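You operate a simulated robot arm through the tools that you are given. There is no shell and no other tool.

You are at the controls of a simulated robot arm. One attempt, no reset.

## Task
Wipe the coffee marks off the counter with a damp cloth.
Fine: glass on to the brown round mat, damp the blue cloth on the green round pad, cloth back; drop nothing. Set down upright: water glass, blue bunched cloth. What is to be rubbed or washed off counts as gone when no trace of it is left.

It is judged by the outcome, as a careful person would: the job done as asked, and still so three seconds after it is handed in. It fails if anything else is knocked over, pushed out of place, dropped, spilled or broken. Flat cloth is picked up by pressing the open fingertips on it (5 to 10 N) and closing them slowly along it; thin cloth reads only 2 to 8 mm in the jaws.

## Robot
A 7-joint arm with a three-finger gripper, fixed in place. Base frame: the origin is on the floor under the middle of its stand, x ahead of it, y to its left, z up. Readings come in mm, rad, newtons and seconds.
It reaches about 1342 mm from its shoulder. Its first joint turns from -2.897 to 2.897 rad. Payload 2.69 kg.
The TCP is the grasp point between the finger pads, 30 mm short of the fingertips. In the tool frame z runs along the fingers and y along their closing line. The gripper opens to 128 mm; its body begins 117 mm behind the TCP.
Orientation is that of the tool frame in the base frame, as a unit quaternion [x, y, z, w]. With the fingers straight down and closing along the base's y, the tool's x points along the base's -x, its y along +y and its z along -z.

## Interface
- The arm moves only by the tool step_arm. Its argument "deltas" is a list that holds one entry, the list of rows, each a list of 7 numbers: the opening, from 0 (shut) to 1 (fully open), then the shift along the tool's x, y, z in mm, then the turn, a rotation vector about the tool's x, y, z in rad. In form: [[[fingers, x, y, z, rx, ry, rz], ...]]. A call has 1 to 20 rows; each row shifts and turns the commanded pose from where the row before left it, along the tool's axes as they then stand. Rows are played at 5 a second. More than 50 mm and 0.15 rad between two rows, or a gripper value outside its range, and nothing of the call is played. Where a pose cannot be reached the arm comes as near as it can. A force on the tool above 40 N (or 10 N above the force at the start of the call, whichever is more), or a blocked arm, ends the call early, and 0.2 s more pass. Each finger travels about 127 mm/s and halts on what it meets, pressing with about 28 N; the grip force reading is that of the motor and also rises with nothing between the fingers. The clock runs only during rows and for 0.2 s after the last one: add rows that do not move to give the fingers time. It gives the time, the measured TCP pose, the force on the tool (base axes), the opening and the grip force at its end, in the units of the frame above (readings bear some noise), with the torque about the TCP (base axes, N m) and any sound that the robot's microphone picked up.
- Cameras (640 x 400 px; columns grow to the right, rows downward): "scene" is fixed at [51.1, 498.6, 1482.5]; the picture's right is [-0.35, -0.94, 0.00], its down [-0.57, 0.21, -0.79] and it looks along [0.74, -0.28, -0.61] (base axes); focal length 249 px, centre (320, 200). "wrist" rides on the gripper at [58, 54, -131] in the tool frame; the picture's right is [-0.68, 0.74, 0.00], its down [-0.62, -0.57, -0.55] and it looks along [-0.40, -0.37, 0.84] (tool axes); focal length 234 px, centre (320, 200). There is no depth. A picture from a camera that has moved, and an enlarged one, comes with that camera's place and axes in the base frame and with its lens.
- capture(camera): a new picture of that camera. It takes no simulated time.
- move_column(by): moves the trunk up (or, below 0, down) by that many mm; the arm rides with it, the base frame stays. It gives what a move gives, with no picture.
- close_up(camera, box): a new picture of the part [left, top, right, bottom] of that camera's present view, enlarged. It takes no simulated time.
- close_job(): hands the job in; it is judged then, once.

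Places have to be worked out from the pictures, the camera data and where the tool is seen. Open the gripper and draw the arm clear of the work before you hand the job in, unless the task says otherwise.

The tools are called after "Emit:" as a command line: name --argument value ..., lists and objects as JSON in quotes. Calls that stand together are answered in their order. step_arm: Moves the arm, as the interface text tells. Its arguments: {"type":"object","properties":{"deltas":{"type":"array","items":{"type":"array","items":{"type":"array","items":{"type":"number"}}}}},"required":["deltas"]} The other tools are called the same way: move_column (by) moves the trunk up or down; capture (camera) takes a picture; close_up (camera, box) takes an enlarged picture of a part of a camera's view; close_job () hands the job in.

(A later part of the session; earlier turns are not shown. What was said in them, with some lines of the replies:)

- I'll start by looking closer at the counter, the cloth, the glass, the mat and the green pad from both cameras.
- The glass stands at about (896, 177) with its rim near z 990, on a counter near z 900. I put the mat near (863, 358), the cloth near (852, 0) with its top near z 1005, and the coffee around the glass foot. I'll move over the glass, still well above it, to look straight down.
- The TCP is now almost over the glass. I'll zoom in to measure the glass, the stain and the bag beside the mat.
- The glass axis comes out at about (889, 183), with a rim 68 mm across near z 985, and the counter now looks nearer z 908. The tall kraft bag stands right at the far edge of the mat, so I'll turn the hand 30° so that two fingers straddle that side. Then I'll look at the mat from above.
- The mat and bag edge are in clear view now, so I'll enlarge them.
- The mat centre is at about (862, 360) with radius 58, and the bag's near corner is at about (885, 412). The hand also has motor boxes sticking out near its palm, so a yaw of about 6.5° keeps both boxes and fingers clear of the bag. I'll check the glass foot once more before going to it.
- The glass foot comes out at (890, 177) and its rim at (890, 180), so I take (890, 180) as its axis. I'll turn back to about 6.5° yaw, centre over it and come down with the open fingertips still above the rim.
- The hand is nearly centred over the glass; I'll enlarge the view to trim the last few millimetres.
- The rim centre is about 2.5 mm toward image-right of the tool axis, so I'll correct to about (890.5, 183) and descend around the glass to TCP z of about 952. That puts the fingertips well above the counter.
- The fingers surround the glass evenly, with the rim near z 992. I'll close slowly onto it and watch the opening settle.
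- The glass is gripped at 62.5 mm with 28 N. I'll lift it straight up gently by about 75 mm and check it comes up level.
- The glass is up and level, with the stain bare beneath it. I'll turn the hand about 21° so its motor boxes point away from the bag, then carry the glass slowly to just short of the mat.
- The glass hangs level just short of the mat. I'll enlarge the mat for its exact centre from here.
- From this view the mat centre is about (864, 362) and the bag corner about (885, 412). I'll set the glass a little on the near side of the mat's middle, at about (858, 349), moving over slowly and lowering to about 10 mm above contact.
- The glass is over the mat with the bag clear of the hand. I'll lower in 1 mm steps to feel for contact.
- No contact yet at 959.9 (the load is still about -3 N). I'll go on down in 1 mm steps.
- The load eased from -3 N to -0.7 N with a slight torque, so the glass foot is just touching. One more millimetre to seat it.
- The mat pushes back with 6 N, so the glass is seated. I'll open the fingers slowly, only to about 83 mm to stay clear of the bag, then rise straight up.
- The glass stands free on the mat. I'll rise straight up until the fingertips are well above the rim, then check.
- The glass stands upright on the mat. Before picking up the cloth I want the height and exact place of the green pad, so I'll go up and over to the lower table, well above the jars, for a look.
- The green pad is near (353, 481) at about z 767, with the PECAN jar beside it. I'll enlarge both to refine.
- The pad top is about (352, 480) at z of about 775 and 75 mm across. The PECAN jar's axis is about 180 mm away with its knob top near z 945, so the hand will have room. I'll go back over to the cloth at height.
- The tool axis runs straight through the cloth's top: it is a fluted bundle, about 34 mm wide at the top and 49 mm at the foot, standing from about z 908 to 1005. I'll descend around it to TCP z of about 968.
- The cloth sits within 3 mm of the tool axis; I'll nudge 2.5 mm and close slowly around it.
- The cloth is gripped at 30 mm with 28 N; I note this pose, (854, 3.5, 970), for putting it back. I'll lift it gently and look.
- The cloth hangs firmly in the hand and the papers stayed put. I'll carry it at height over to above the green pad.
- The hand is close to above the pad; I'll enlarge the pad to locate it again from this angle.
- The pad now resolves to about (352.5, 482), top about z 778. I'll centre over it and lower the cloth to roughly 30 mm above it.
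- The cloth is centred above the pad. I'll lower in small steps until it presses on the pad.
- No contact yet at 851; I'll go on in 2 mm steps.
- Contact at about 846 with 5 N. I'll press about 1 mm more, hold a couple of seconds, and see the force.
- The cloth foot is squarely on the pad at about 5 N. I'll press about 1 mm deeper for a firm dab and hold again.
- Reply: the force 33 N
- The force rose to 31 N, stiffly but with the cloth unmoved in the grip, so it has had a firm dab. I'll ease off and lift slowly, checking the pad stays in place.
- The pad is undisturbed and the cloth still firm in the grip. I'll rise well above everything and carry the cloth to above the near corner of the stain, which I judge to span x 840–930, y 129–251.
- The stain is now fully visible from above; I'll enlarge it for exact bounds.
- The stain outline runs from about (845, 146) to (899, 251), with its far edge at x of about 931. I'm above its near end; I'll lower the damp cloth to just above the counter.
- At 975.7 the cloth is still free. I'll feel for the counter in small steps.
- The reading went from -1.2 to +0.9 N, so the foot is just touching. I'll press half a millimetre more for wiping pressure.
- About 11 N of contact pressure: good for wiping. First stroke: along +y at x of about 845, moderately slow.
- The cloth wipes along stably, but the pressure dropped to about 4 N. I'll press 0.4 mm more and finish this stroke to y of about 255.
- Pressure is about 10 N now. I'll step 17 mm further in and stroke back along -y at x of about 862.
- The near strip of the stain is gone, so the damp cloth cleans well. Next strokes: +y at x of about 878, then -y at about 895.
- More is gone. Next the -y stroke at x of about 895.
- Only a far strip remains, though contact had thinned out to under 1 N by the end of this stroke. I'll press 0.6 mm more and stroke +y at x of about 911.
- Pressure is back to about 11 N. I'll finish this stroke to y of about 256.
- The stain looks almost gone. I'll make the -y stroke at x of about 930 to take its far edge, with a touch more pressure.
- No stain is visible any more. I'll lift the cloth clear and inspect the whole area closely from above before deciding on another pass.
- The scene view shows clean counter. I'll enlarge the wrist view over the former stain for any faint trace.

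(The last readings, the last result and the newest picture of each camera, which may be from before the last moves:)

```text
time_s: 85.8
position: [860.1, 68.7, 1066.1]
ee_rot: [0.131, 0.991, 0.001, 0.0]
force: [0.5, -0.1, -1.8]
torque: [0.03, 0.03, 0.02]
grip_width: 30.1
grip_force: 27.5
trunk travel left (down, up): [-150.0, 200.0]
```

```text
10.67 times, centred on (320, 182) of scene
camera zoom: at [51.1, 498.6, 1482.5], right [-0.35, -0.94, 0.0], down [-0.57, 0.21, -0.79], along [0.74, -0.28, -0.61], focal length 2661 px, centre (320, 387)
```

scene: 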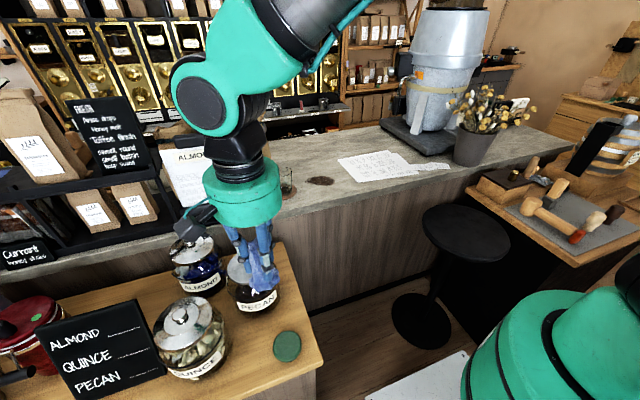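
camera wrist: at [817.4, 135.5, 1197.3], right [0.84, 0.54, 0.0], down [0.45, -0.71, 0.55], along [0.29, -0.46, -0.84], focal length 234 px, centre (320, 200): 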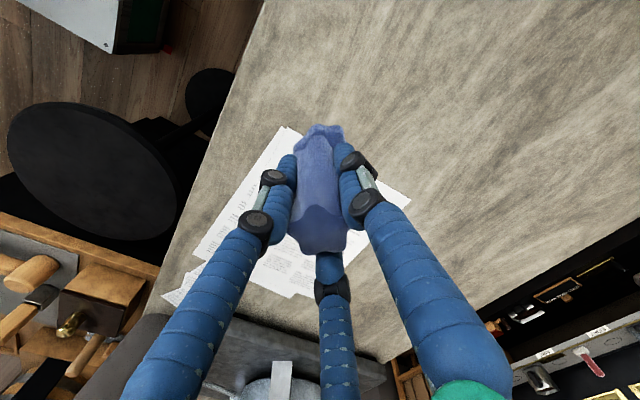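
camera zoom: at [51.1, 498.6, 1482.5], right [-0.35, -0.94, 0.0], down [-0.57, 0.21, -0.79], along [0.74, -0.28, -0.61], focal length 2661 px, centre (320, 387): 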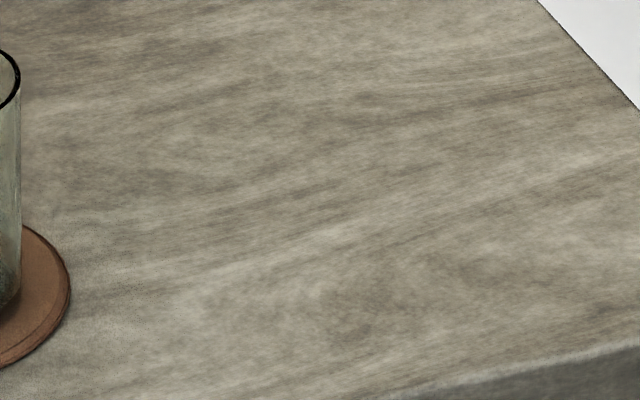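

Both enlargements look spotless. I'll also check the rest of the counter and the papers for any other coffee marks.

Emit:
close_up --camera "scene" --box '[330, 110, 580, 220]'

Emit:
close_up --camera "scene" --box '[0, 150, 320, 290]'

Emit:
close_up --camera "wrist" --box '[140, 0, 460, 320]'

```text
2.56 times, centred on (455, 165) of scene
camera zoom: at [51.1, 498.6, 1482.5], right [-0.35, -0.94, 0.0], down [-0.57, 0.21, -0.79], along [0.74, -0.28, -0.61], focal length 639 px, centre (-26, 290)
```

zoom: 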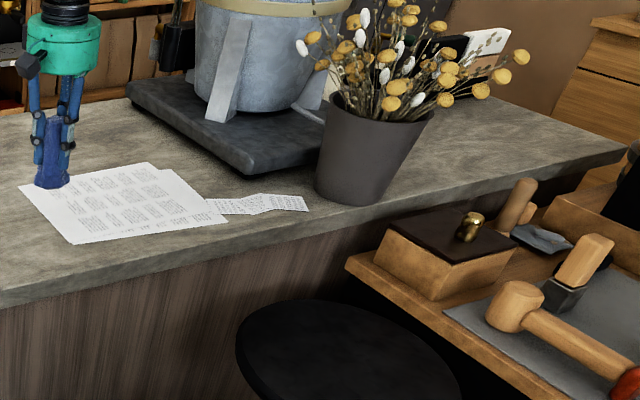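

```text
2.00 times, centred on (160, 220) of scene
camera zoom: at [51.1, 498.6, 1482.5], right [-0.35, -0.94, 0.0], down [-0.57, 0.21, -0.79], along [0.74, -0.28, -0.61], focal length 499 px, centre (640, 160)
```

zoom: 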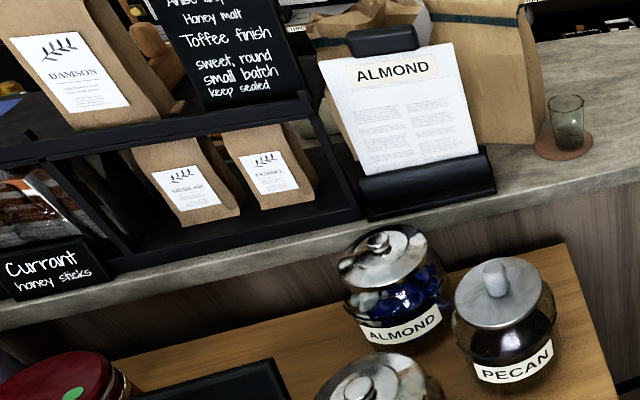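

```text
1.25 times, centred on (300, 160) of wrist
camera zoom: at [817.4, 135.5, 1197.3], right [0.84, 0.54, 0.0], down [0.45, -0.71, 0.55], along [0.29, -0.46, -0.84], focal length 293 px, centre (345, 250)
```

zoom: 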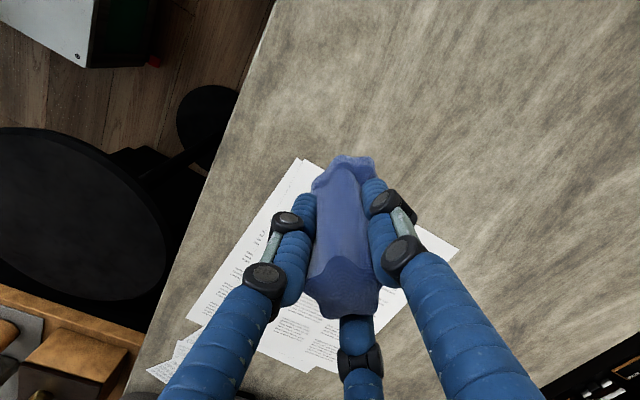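

No other marks anywhere. To leave no invisible trace where pressure had been light, I'll make a second quick pass on lines between the first ones, starting at about (838, 128).

Emit:
step_arm --deltas '[[[0.16, 18.4, 26, 0, 0, 0, 0], [0.16, 18.4, 26.3, 20, 0, 0, 0], [0.16, 0, 0, 30, 0, 0, 0], [0.16, 0, 0, 25, 0, 0, 0], [0.16, 0, 0, 14, 0, 0, 0], [0.16, 0, 0, 5, 0, 0, 0], [0.16, 0, 0, 1.5, 0, 0, 0], [0.16, 0, 0, 0, 0, 0, 0], [0.16, 0, 0, 0, 0, 0, 0]]]'

```text
time_s: 87.8
position: [837.1, 127.5, 970.2]
ee_rot: [0.131, 0.991, 0.0, 0.0]
force: [0.2, -1.0, -1.0]
torque: [0.0, 0.0, -0.02]
grip_width: 29.9
grip_force: 28.6
trunk travel left (down, up): [-150.0, 200.0]
```

Just above contact. I'll press down by about 1 mm.

Emit:
step_arm --deltas '[[[0.16, 0, 0, 0.7, 0, 0, 0], [0.16, 0, 0, 0.5, 0, 0, 0], [0.16, 0, 0, 0, 0, 0, 0], [0.16, 0, 0, 0, 0, 0, 0]]]'

```text
time_s: 88.8
position: [837.1, 128.6, 969.2]
ee_rot: [0.13, 0.991, 0.0, 0.0]
force: [0.4, 0.3, -1.6]
torque: [0.0, -0.01, 0.0]
grip_width: 29.9
grip_force: 27.8
trunk travel left (down, up): [-150.0, 200.0]
```

Emit:
step_arm --deltas '[[[0.16, 0, 0, 0.7, 0, 0, 0], [0.16, 0, 0, 0, 0, 0, 0], [0.16, 0, 0, 0, 0, 0, 0]]]'

```text
time_s: 89.6
position: [838.2, 128.9, 968.8]
ee_rot: [0.13, 0.991, 0.0, 0.0]
force: [-0.6, -1.1, 1.6]
torque: [-0.02, 0.0, -0.02]
grip_width: 30.3
grip_force: 28.2
trunk travel left (down, up): [-150.0, 200.0]
```

Light contact now (about 3 N net); another 0.4 mm, then the stroke out and back.

Emit:
step_arm --deltas '[[[0.16, 0, 0, 0.4, 0, 0, 0], [0.16, 1.9, 7, 0, 0, 0, 0], [0.16, 3.4, 12.6, 0, 0, 0, 0], [0.16, 3.4, 12.6, 0, 0, 0, 0], [0.16, 3.4, 12.6, 0, 0, 0, 0], [0.16, 3.4, 12.6, 0, 0, 0, 0], [0.16, 3.4, 12.6, 0, 0, 0, 0], [0.16, 3.4, 12.6, 0, 0, 0, 0], [0.16, 3.4, 12.6, 0, 0, 0, 0], [0.16, 3.4, 12.6, 0, 0, 0, 0], [0.16, 3.4, 12.6, 0, 0, 0, 0], [0.16, -8.2, 2.2, 0, 0, 0, 0], [0.16, -8.2, 2.2, 0, 0, 0, 0], [0.16, 0, 0, 0, 0, 0, 0]]]'

```text
time_s: 92.6
position: [854.8, 251.4, 968.1]
ee_rot: [0.131, 0.991, 0.0, 0.0]
force: [-4.8, 4.3, 12.6]
torque: [0.16, 0.18, -0.01]
grip_width: 29.8
grip_force: 28.2
trunk travel left (down, up): [-150.0, 200.0]
```

Pressure is about 13 N, good. Next: back along -y at x of about 855, then step in.

Emit:
step_arm --deltas '[[[0.16, -3.4, -12.6, 0, 0, 0, 0], [0.16, -3.4, -12.6, 0, 0, 0, 0], [0.16, -3.4, -12.6, 0, 0, 0, 0], [0.16, -3.4, -12.6, 0, 0, 0, 0], [0.16, -3.4, -12.6, 0, 0, 0, 0], [0.16, -3.4, -12.6, 0, 0, 0, 0], [0.16, -3.4, -12.6, 0, 0, 0, 0], [0.16, -3.4, -12.6, 0, 0, 0, 0], [0.16, -3.4, -12.6, 0, 0, 0, 0], [0.16, -1.9, -7, 0, 0, 0, 0], [0.16, -8.2, 2.2, 0, 0, 0, 0], [0.16, -8.2, 2.2, 0, 0, 0, 0], [0.16, 0, 0, 0, 0, 0, 0]]]'

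```text
time_s: 95.4
position: [872.9, 127.2, 968.7]
ee_rot: [0.131, 0.991, 0.0, 0.0]
force: [0.8, -0.1, -2.1]
torque: [-0.01, -0.02, -0.01]
grip_width: 29.6
grip_force: 28.1
trunk travel left (down, up): [-150.0, 200.0]
```

Contact faded at this end, so I'll add 0.8 mm before the next stroke and check the force.

Emit:
step_arm --deltas '[[[0.16, 0, 0, 0.5, 0, 0, 0], [0.16, 0, 0, 0.3, 0, 0, 0], [0.16, 0, 0, 0, 0, 0, 0]]]'

```text
time_s: 96.2
position: [873.0, 126.7, 969.1]
ee_rot: [0.131, 0.991, 0.0, 0.0]
force: [-3.0, -0.9, 4.9]
torque: [0.01, 0.16, 0.01]
grip_width: 29.6
grip_force: 27.9
trunk travel left (down, up): [-150.0, 200.0]
```

About 6 N net. Stroke +y at x of about 873, then step in to 889.

Emit:
step_arm --deltas '[[[0.16, 1.9, 7, 0, 0, 0, 0], [0.16, 3.4, 12.6, 0, 0, 0, 0], [0.16, 3.4, 12.6, 0, 0, 0, 0], [0.16, 3.4, 12.6, 0, 0, 0, 0], [0.16, 3.4, 12.6, 0, 0, 0, 0], [0.16, 3.4, 12.6, 0, 0, 0, 0], [0.16, 3.4, 12.6, 0, 0, 0, 0], [0.16, 3.4, 12.6, 0, 0, 0, 0], [0.16, 3.4, 12.6, 0, 0, 0, 0], [0.16, 3.4, 12.6, 0, 0, 0, 0], [0.16, -8.2, 2.2, 0, 0, 0, 0], [0.16, -8.2, 2.2, 0, 0, 0, 0], [0.16, 0, 0, 0, 0, 0, 0]]]'

Emit:
close_up --camera "scene" --box '[250, 110, 390, 210]'

```text
time_s: 99.0
position: [888.3, 251.7, 967.9]
ee_rot: [0.131, 0.991, 0.0, 0.0]
force: [-11.2, 2.4, 19.5]
torque: [0.21, 0.42, 0.01]
grip_width: 29.8
grip_force: 28.4
trunk travel left (down, up): [-150.0, 200.0]
```

```text
4.00 times, centred on (320, 160) of scene
camera zoom: at [51.1, 498.6, 1482.5], right [-0.35, -0.94, 0.0], down [-0.57, 0.21, -0.79], along [0.74, -0.28, -0.61], focal length 998 px, centre (320, 360)
```

zoom: 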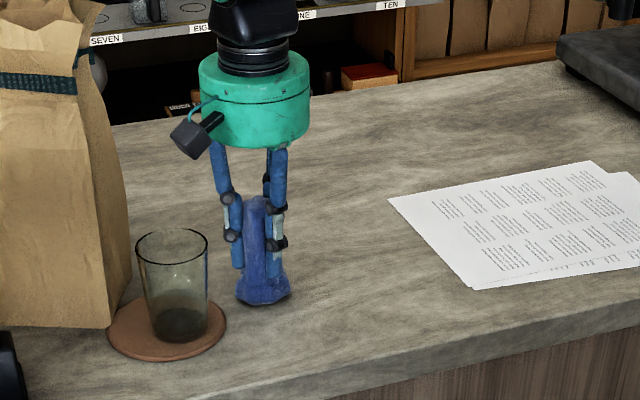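

Pressure is 20 N here, firm but fine. Stroke back along -y at x of about 889 and step to 905.

Emit:
step_arm --deltas '[[[0.16, -3.4, -12.6, 0, 0, 0, 0], [0.16, -3.4, -12.6, 0, 0, 0, 0], [0.16, -3.4, -12.6, 0, 0, 0, 0], [0.16, -3.4, -12.6, 0, 0, 0, 0], [0.16, -3.4, -12.6, 0, 0, 0, 0], [0.16, -3.4, -12.6, 0, 0, 0, 0], [0.16, -3.4, -12.6, 0, 0, 0, 0], [0.16, -3.4, -12.6, 0, 0, 0, 0], [0.16, -3.4, -12.6, 0, 0, 0, 0], [0.16, -1.9, -7, 0, 0, 0, 0], [0.16, -8.2, 2.2, 0, 0, 0, 0], [0.16, -8.2, 2.2, 0, 0, 0, 0], [0.16, 0, 0, 0, 0, 0, 0]]]'

```text
time_s: 101.8
position: [905.7, 127.7, 968.2]
ee_rot: [0.13, 0.991, 0.0, 0.0]
force: [-8.7, -2.3, 16.5]
torque: [-0.14, 0.38, -0.02]
grip_width: 30.3
grip_force: 27.6
trunk travel left (down, up): [-150.0, 200.0]
```

Pressure is about 17 N. Stroke +y at x of about 905, then step to 922.

Emit:
step_arm --deltas '[[[0.16, 1.9, 7, -0.2, 0, 0, 0], [0.16, 3.4, 12.6, 0, 0, 0, 0], [0.16, 3.4, 12.6, 0, 0, 0, 0], [0.16, 3.4, 12.6, 0, 0, 0, 0], [0.16, 3.4, 12.6, 0, 0, 0, 0], [0.16, 3.4, 12.6, 0, 0, 0, 0], [0.16, 3.4, 12.6, 0, 0, 0, 0], [0.16, 3.4, 12.6, 0, 0, 0, 0], [0.16, 3.4, 12.6, 0, 0, 0, 0], [0.16, 3.4, 12.6, 0, 0, 0, 0], [0.16, -8.2, 2.2, 0, 0, 0, 0], [0.16, -8.2, 2.2, 0, 0, 0, 0], [0.16, 0, 0, 0, 0, 0, 0]]]'

```text
time_s: 104.6
position: [924.0, 254.7, 966.3]
ee_rot: [0.13, 0.991, 0.0, 0.0]
force: [-5.7, 2.9, 9.6]
torque: [0.15, 0.18, 0.01]
grip_width: 29.9
grip_force: 27.7
trunk travel left (down, up): [-150.0, 200.0]
```

About 11 N. Last stroke of the second pass: -y at x of about 923, past the former far edge.

Emit:
step_arm --deltas '[[[0.16, -3.4, -12.6, 0, 0, 0, 0], [0.16, -3.4, -12.6, 0, 0, 0, 0], [0.16, -3.4, -12.6, 0, 0, 0, 0], [0.16, -3.4, -12.6, 0, 0, 0, 0], [0.16, -3.4, -12.6, 0, 0, 0, 0], [0.16, -3.4, -12.6, 0, 0, 0, 0], [0.16, -3.4, -12.6, 0, 0, 0, 0], [0.16, -3.4, -12.6, 0, 0, 0, 0], [0.16, -3.4, -12.6, 0, 0, 0, 0], [0.16, -1.9, -7, 0, 0, 0, 0], [0.16, 0, 0, 0, 0, 0, 0]]]'

Emit:
close_up --camera "scene" --box '[250, 110, 390, 210]'

```text
time_s: 107.0
position: [922.5, 126.8, 967.0]
ee_rot: [0.131, 0.991, 0.001, 0.0]
force: [-0.5, 0.9, -0.8]
torque: [-0.05, 0.05, 0.01]
grip_width: 29.9
grip_force: 28.3
trunk travel left (down, up): [-150.0, 200.0]
```

```text
4.00 times, centred on (320, 160) of scene
camera zoom: at [51.1, 498.6, 1482.5], right [-0.35, -0.94, 0.0], down [-0.57, 0.21, -0.79], along [0.74, -0.28, -0.61], focal length 998 px, centre (320, 360)
```

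zoom: 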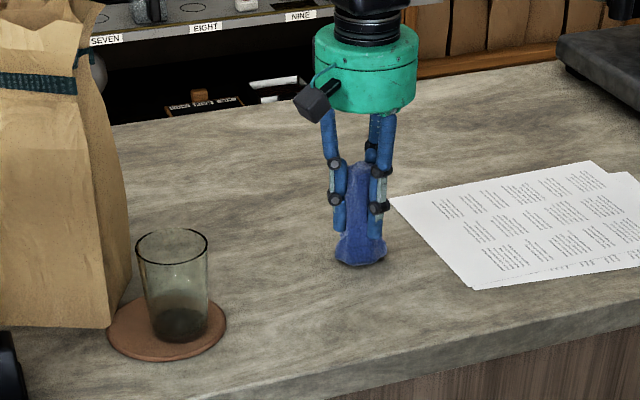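

The counter is clean. I'll lift the cloth and carry it back over its original spot on the papers, about (854, 3.5).

Emit:
step_arm --deltas '[[[0.16, 0, 0, -5, 0, 0, 0], [0.16, 0, 0, -20, 0, 0, 0], [0.16, 0, 0, -30, 0, 0, 0], [0.16, 0, 0, -30, 0, 0, 0], [0.16, 5.8, -22.8, -10, 0, 0, 0], [0.16, 7, -27.3, 0, 0, 0, 0], [0.16, 7, -27.3, 0, 0, 0, 0], [0.16, 7, -27.3, 0, 0, 0, 0], [0.16, 5, -20, 0, 0, 0, 0], [0.16, 3, -12, 0, 0, 0, 0], [0.16, 0, 0, 0, 0, 0, 0], [0.16, 0, 0, 0, 0, 0, 0]]]'

Emit:
capture --camera "wrist"

Emit:
close_up --camera "scene" --box '[290, 90, 430, 200]'

```text
time_s: 109.6
position: [856.9, 7.7, 1061.2]
ee_rot: [0.131, 0.991, 0.0, 0.0]
force: [1.0, 0.4, -1.0]
torque: [-0.03, -0.01, 0.03]
grip_width: 29.9
grip_force: 28.0
trunk travel left (down, up): [-150.0, 200.0]
```

```text
taken
camera wrist: at [814.0, 73.1, 1193.1], right [0.84, 0.54, 0.0], down [0.45, -0.71, 0.55], along [0.29, -0.46, -0.84], focal length 234 px, centre (320, 200)
```

wrist: 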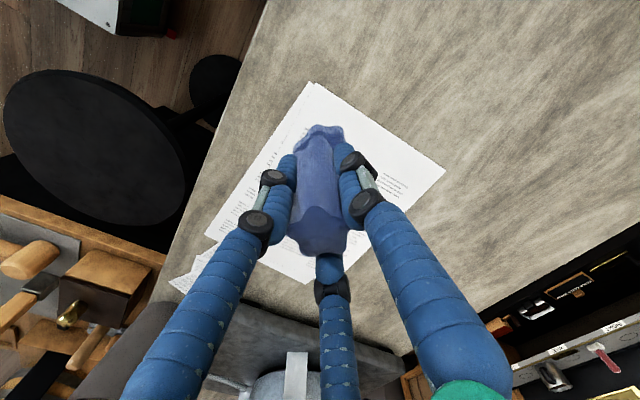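

```text
3.64 times, centred on (360, 145) of scene
camera zoom: at [51.1, 498.6, 1482.5], right [-0.35, -0.94, 0.0], down [-0.57, 0.21, -0.79], along [0.74, -0.28, -0.61], focal length 907 px, centre (174, 400)
```

zoom: 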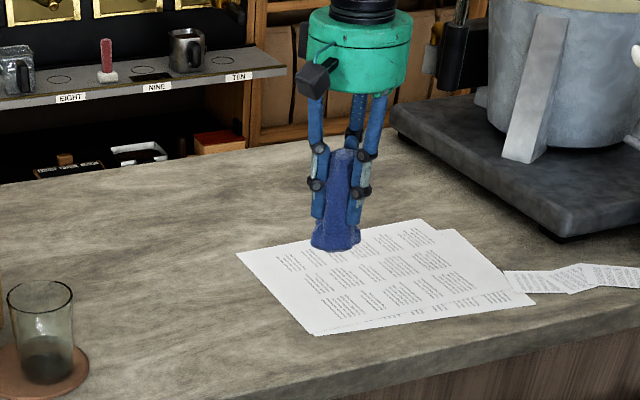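

The cloth still hangs straight. I'll correct about 5 mm to the original spot and lower to just above the paper.

Emit:
step_arm --deltas '[[[0.16, 1.8, -4.8, 0, 0, 0, 0], [0.16, 0, 0, 20, 0, 0, 0], [0.16, 0, 0, 25, 0, 0, 0], [0.16, 0, 0, 22, 0, 0, 0], [0.16, 0, 0, 12, 0, 0, 0], [0.16, 0, 0, 7, 0, 0, 0], [0.16, 0, 0, 0, 0, 0, 0], [0.16, 0, 0, 0, 0, 0, 0]]]'

```text
time_s: 111.4
position: [852.2, -1.5, 975.4]
ee_rot: [0.131, 0.991, 0.0, 0.0]
force: [-0.7, -0.3, -1.2]
torque: [-0.04, -0.02, -0.03]
grip_width: 29.7
grip_force: 28.3
trunk travel left (down, up): [-150.0, 200.0]
```

It settled at (852, -1.5); I'll shift 4.5 mm back toward +y and lower in small steps.

Emit:
step_arm --deltas '[[[0.16, -0.3, 4.2, 0, 0, 0, 0], [0.16, 0, 0, 2, 0, 0, 0], [0.16, 0, 0, 1.5, 0, 0, 0], [0.16, 0, 0, 0, 0, 0, 0], [0.16, 0, 0, 0, 0, 0, 0]]]'

```text
time_s: 112.6
position: [852.3, 3.3, 972.6]
ee_rot: [0.13, 0.991, 0.0, 0.0]
force: [0.4, 0.1, -0.9]
torque: [0.0, 0.01, -0.02]
grip_width: 29.8
grip_force: 28.3
trunk travel left (down, up): [-150.0, 200.0]
```

Emit:
step_arm --deltas '[[[0.16, 0, 0, 1.5, 0, 0, 0], [0.16, 0, 0, 1, 0, 0, 0], [0.16, 0, 0, 0, 0, 0, 0]]]'

```text
time_s: 113.4
position: [853.9, 4.0, 971.3]
ee_rot: [0.13, 0.991, 0.0, 0.0]
force: [1.2, 1.2, -0.6]
torque: [0.01, -0.03, -0.03]
grip_width: 29.9
grip_force: 27.9
trunk travel left (down, up): [-150.0, 200.0]
```

Emit:
step_arm --deltas '[[[0.16, 0, 0, 1, 0, 0, 0], [0.16, 0, 0, 0, 0, 0, 0], [0.16, 0, 0, 0, 0, 0, 0]]]'

```text
time_s: 114.2
position: [853.0, 3.3, 969.2]
ee_rot: [0.13, 0.991, 0.0, 0.001]
force: [-0.3, 0.3, -1.1]
torque: [0.0, 0.0, 0.01]
grip_width: 30.1
grip_force: 27.8
trunk travel left (down, up): [-150.0, 200.0]
```

Still about -1 N, so not touching yet at 969. I'll continue in 0.7 mm steps.

Emit:
step_arm --deltas '[[[0.16, 0, 0, 0.7, 0, 0, 0], [0.16, 0, 0, 0, 0, 0, 0], [0.16, 0, 0, 0, 0, 0, 0]]]'

```text
time_s: 115.0
position: [852.3, 3.9, 968.7]
ee_rot: [0.13, 0.992, 0.0, 0.0]
force: [0.3, -0.4, -0.9]
torque: [0.0, 0.0, -0.02]
grip_width: 30.0
grip_force: 28.0
trunk travel left (down, up): [-150.0, 200.0]
```

Emit:
step_arm --deltas '[[[0.16, 0, 0, 0.7, 0, 0, 0], [0.16, 0, 0, 0, 0, 0, 0], [0.16, 0, 0, 0, 0, 0, 0]]]'

Emit:
close_up --camera "scene" --box '[330, 130, 410, 190]'

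```text
time_s: 115.8
position: [851.8, 4.7, 967.7]
ee_rot: [0.13, 0.991, 0.0, 0.0]
force: [0.7, -1.2, 5.3]
torque: [-0.09, 0.04, 0.02]
grip_width: 29.6
grip_force: 27.9
trunk travel left (down, up): [-150.0, 200.0]
```

```text
6.67 times, centred on (370, 160) of scene
camera zoom: at [51.1, 498.6, 1482.5], right [-0.35, -0.94, 0.0], down [-0.57, 0.21, -0.79], along [0.74, -0.28, -0.61], focal length 1663 px, centre (-13, 467)
```

zoom: 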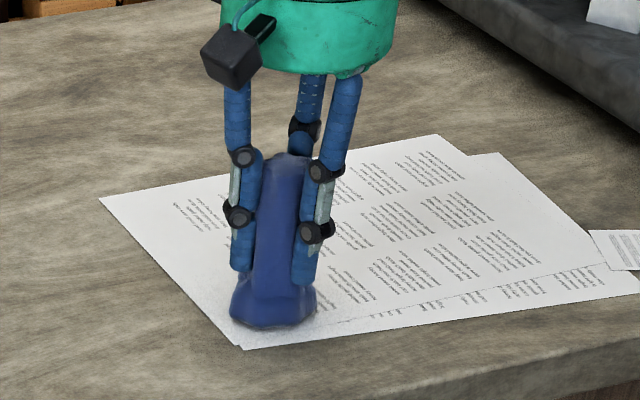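

The cloth is standing on its old spot with about 6 N of contact. I'll open the fingers slowly and evenly.

Emit:
step_arm --deltas '[[[0.2, 0, 0, -0.2, 0, 0, 0], [0.23, 0, 0, 0, 0, 0, 0], [0.25, 0, 0, 0, 0, 0, 0], [0.28, 0, 0, 0, 0, 0, 0], [0.32, 0, 0, 0, 0, 0, 0], [0.38, 0, 0, 0, 0, 0, 0], [0.46, 0, 0, 0, 0, 0, 0], [0.56, 0, 0, 0, 0, 0, 0], [0.68, 0, 0, 0, 0, 0, 0], [0.8, 0, 0, 0, 0, 0, 0], [0.8, 0, 0, 0, 0, 0, 0]]]'

Emit:
capture --camera "wrist"

Emit:
close_up --camera "scene" --box '[330, 130, 410, 190]'

```text
time_s: 118.2
position: [851.2, 4.0, 967.0]
ee_rot: [0.13, 0.991, 0.0, 0.0]
force: [-0.4, -0.1, 0.7]
torque: [0.01, -0.01, -0.01]
grip_width: 102.4
grip_force: 0.1
trunk travel left (down, up): [-150.0, 200.0]
```

```text
taken
camera wrist: at [810.2, 70.2, 1098.4], right [0.84, 0.54, 0.0], down [0.45, -0.71, 0.55], along [0.29, -0.46, -0.84], focal length 234 px, centre (320, 200)
```

wrist: 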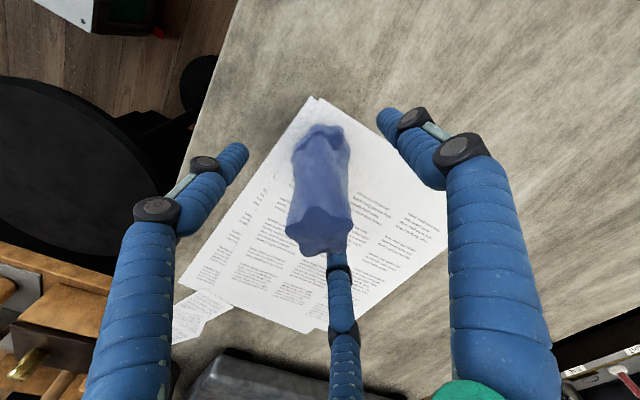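

```text
6.67 times, centred on (370, 160) of scene
camera zoom: at [51.1, 498.6, 1482.5], right [-0.35, -0.94, 0.0], down [-0.57, 0.21, -0.79], along [0.74, -0.28, -0.61], focal length 1663 px, centre (-13, 467)
```

zoom: 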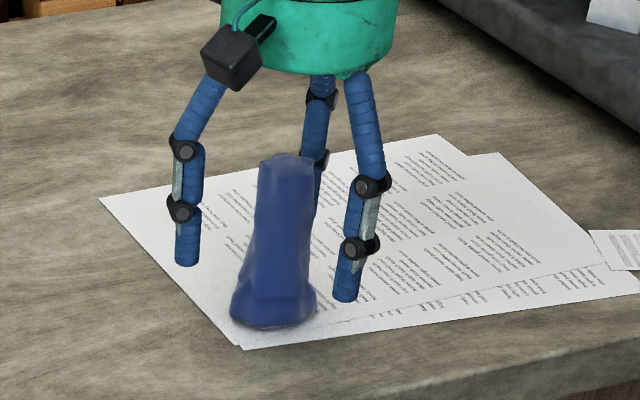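

The cloth stands upright exactly where it was (same pixels as at the start) and the papers have not moved. I'll rise straight up and draw the arm clear.

Emit:
step_arm --deltas '[[[0.9, 0, 0, 0, 0, 0, 0], [1, 0, 0, 0, 0, 0, 0], [1, 0, 0, -10, 0, 0, 0], [1, 0, 0, -20, 0, 0, 0], [1, 0, 0, -30, 0, 0, 0], [1, 0, 0, -40, 0, 0, 0], [1, 0, 0, -40, 0, 0, 0], [1, 0, 0, -40, 0, 0, 0], [1, 0, 0, -40, 0, 0, 0], [1, 0, 0, -30, 0, 0, 0], [1, 0, 0, 0, 0, 0, 0]]]'

Emit:
capture --camera "wrist"

Emit:
capture --camera "scene"

```text
time_s: 120.6
position: [852.7, 2.5, 1217.3]
ee_rot: [0.13, 0.992, 0.0, 0.0]
force: [0.5, 0.6, 0.0]
torque: [-0.01, -0.03, 0.05]
grip_width: 127.6
grip_force: 0.1
trunk travel left (down, up): [-150.0, 200.0]
```

```text
taken
camera wrist: at [810.8, 68.6, 1348.9], right [0.84, 0.54, 0.0], down [0.45, -0.71, 0.55], along [0.29, -0.46, -0.84], focal length 234 px, centre (320, 200)
```

wrist: 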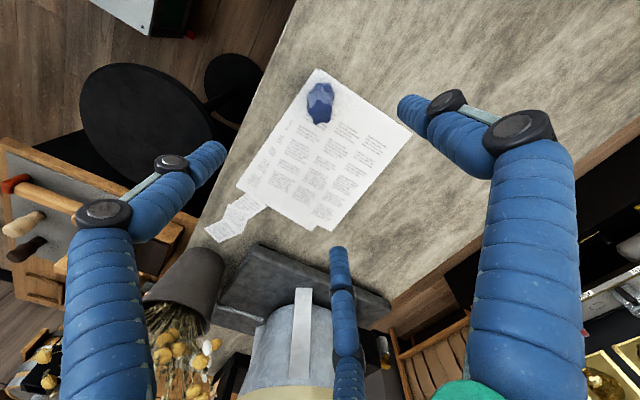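

```text
taken
```

scene: 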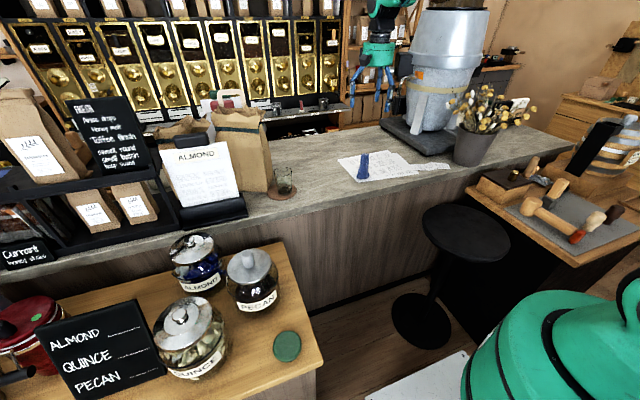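

All is in order. I'll draw back toward the start position at height and take one last careful look at the wiped area and the glass.

Emit:
step_arm --deltas '[[[1, 13, 15, 0, 0, 0, 0], [1, 26, 29, 0, 0, 0, 0], [1, 26, 29, 0, 0, 0, 0], [1, 26, 29, 0, 0, 0, 0], [1, 26, 29, 0, 0, 0, 0], [1, 26, 29, 0, 0, 0, 0], [1, 26, 29, 0, 0, 0, 0], [1, 26, 29, 0, 0, 0, 0], [1, 14, 17, 0, 0, 0, 0], [1, 0, 0, 0, 0, 0, 0], [1, 0, 0, 0, 0, 0, 0]]]'

Emit:
capture --camera "wrist"

Emit:
close_up --camera "scene" --box '[250, 130, 410, 230]'

```text
time_s: 123.0
position: [710.8, 284.0, 1216.4]
ee_rot: [0.13, 0.992, 0.0, -0.001]
force: [-0.5, -0.4, 0.3]
torque: [0.0, 0.01, -0.01]
grip_width: 127.8
grip_force: 0.1
trunk travel left (down, up): [-150.0, 200.0]
```

```text
taken
camera wrist: at [668.1, 350.9, 1347.8], right [0.84, 0.54, 0.0], down [0.45, -0.71, 0.55], along [0.29, -0.46, -0.84], focal length 234 px, centre (320, 200)
```

wrist: 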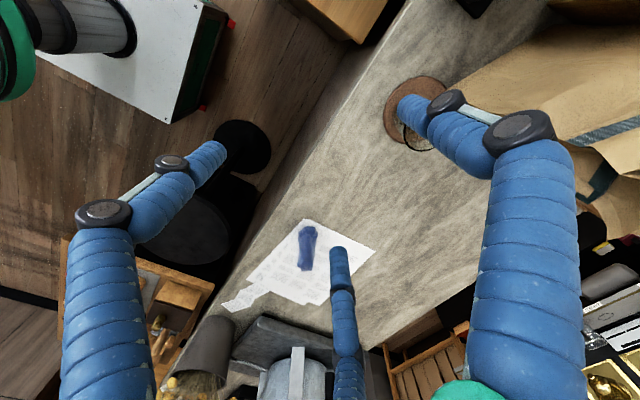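

```text
4.00 times, centred on (330, 180) of scene
camera zoom: at [51.1, 498.6, 1482.5], right [-0.35, -0.94, 0.0], down [-0.57, 0.21, -0.79], along [0.74, -0.28, -0.61], focal length 998 px, centre (280, 280)
```

zoom: 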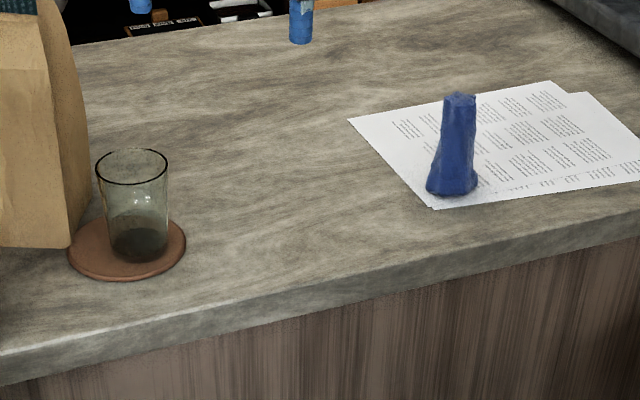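

One last enlargement of the wiped patch from this angle.

Emit:
close_up --camera "wrist" --box '[290, 100, 450, 220]'

```text
3.33 times, centred on (370, 160) of wrist
camera zoom: at [668.1, 350.9, 1347.8], right [0.84, 0.54, 0.0], down [0.45, -0.71, 0.55], along [0.29, -0.46, -0.84], focal length 781 px, centre (153, 333)
```

zoom: 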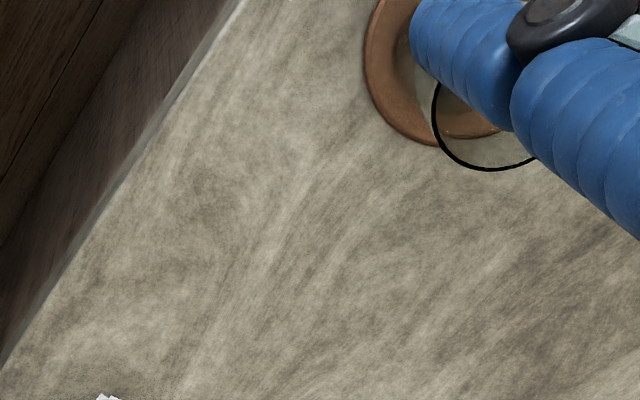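

The counter shows no trace of coffee, the glass stands upright on the brown mat, and the cloth stands back on its spot. The gripper is open and the arm clear, so I'm handing the job in.

Emit:
close_job

```text
The job is handed in.
```

The coffee marks are wiped off the counter, and the job is handed in. I went over the stain twice with the damp cloth, and enlarged views from both cameras show no trace of it.

- **Glass:** it stands upright on the brown mat, set slightly off-centre to keep the hand clear of the kraft bag.
- **Cloth:** I pressed it on the green pad to damp it, wiped with it, then stood it back upright on the papers. It lines up with its starting position in the scene camera.
- **Surroundings:** I saw nothing dropped, spilled or knocked over, and the papers and pad did not move.
- **Arm:** the gripper is open and drawn back to about its starting position, clear of the counter.
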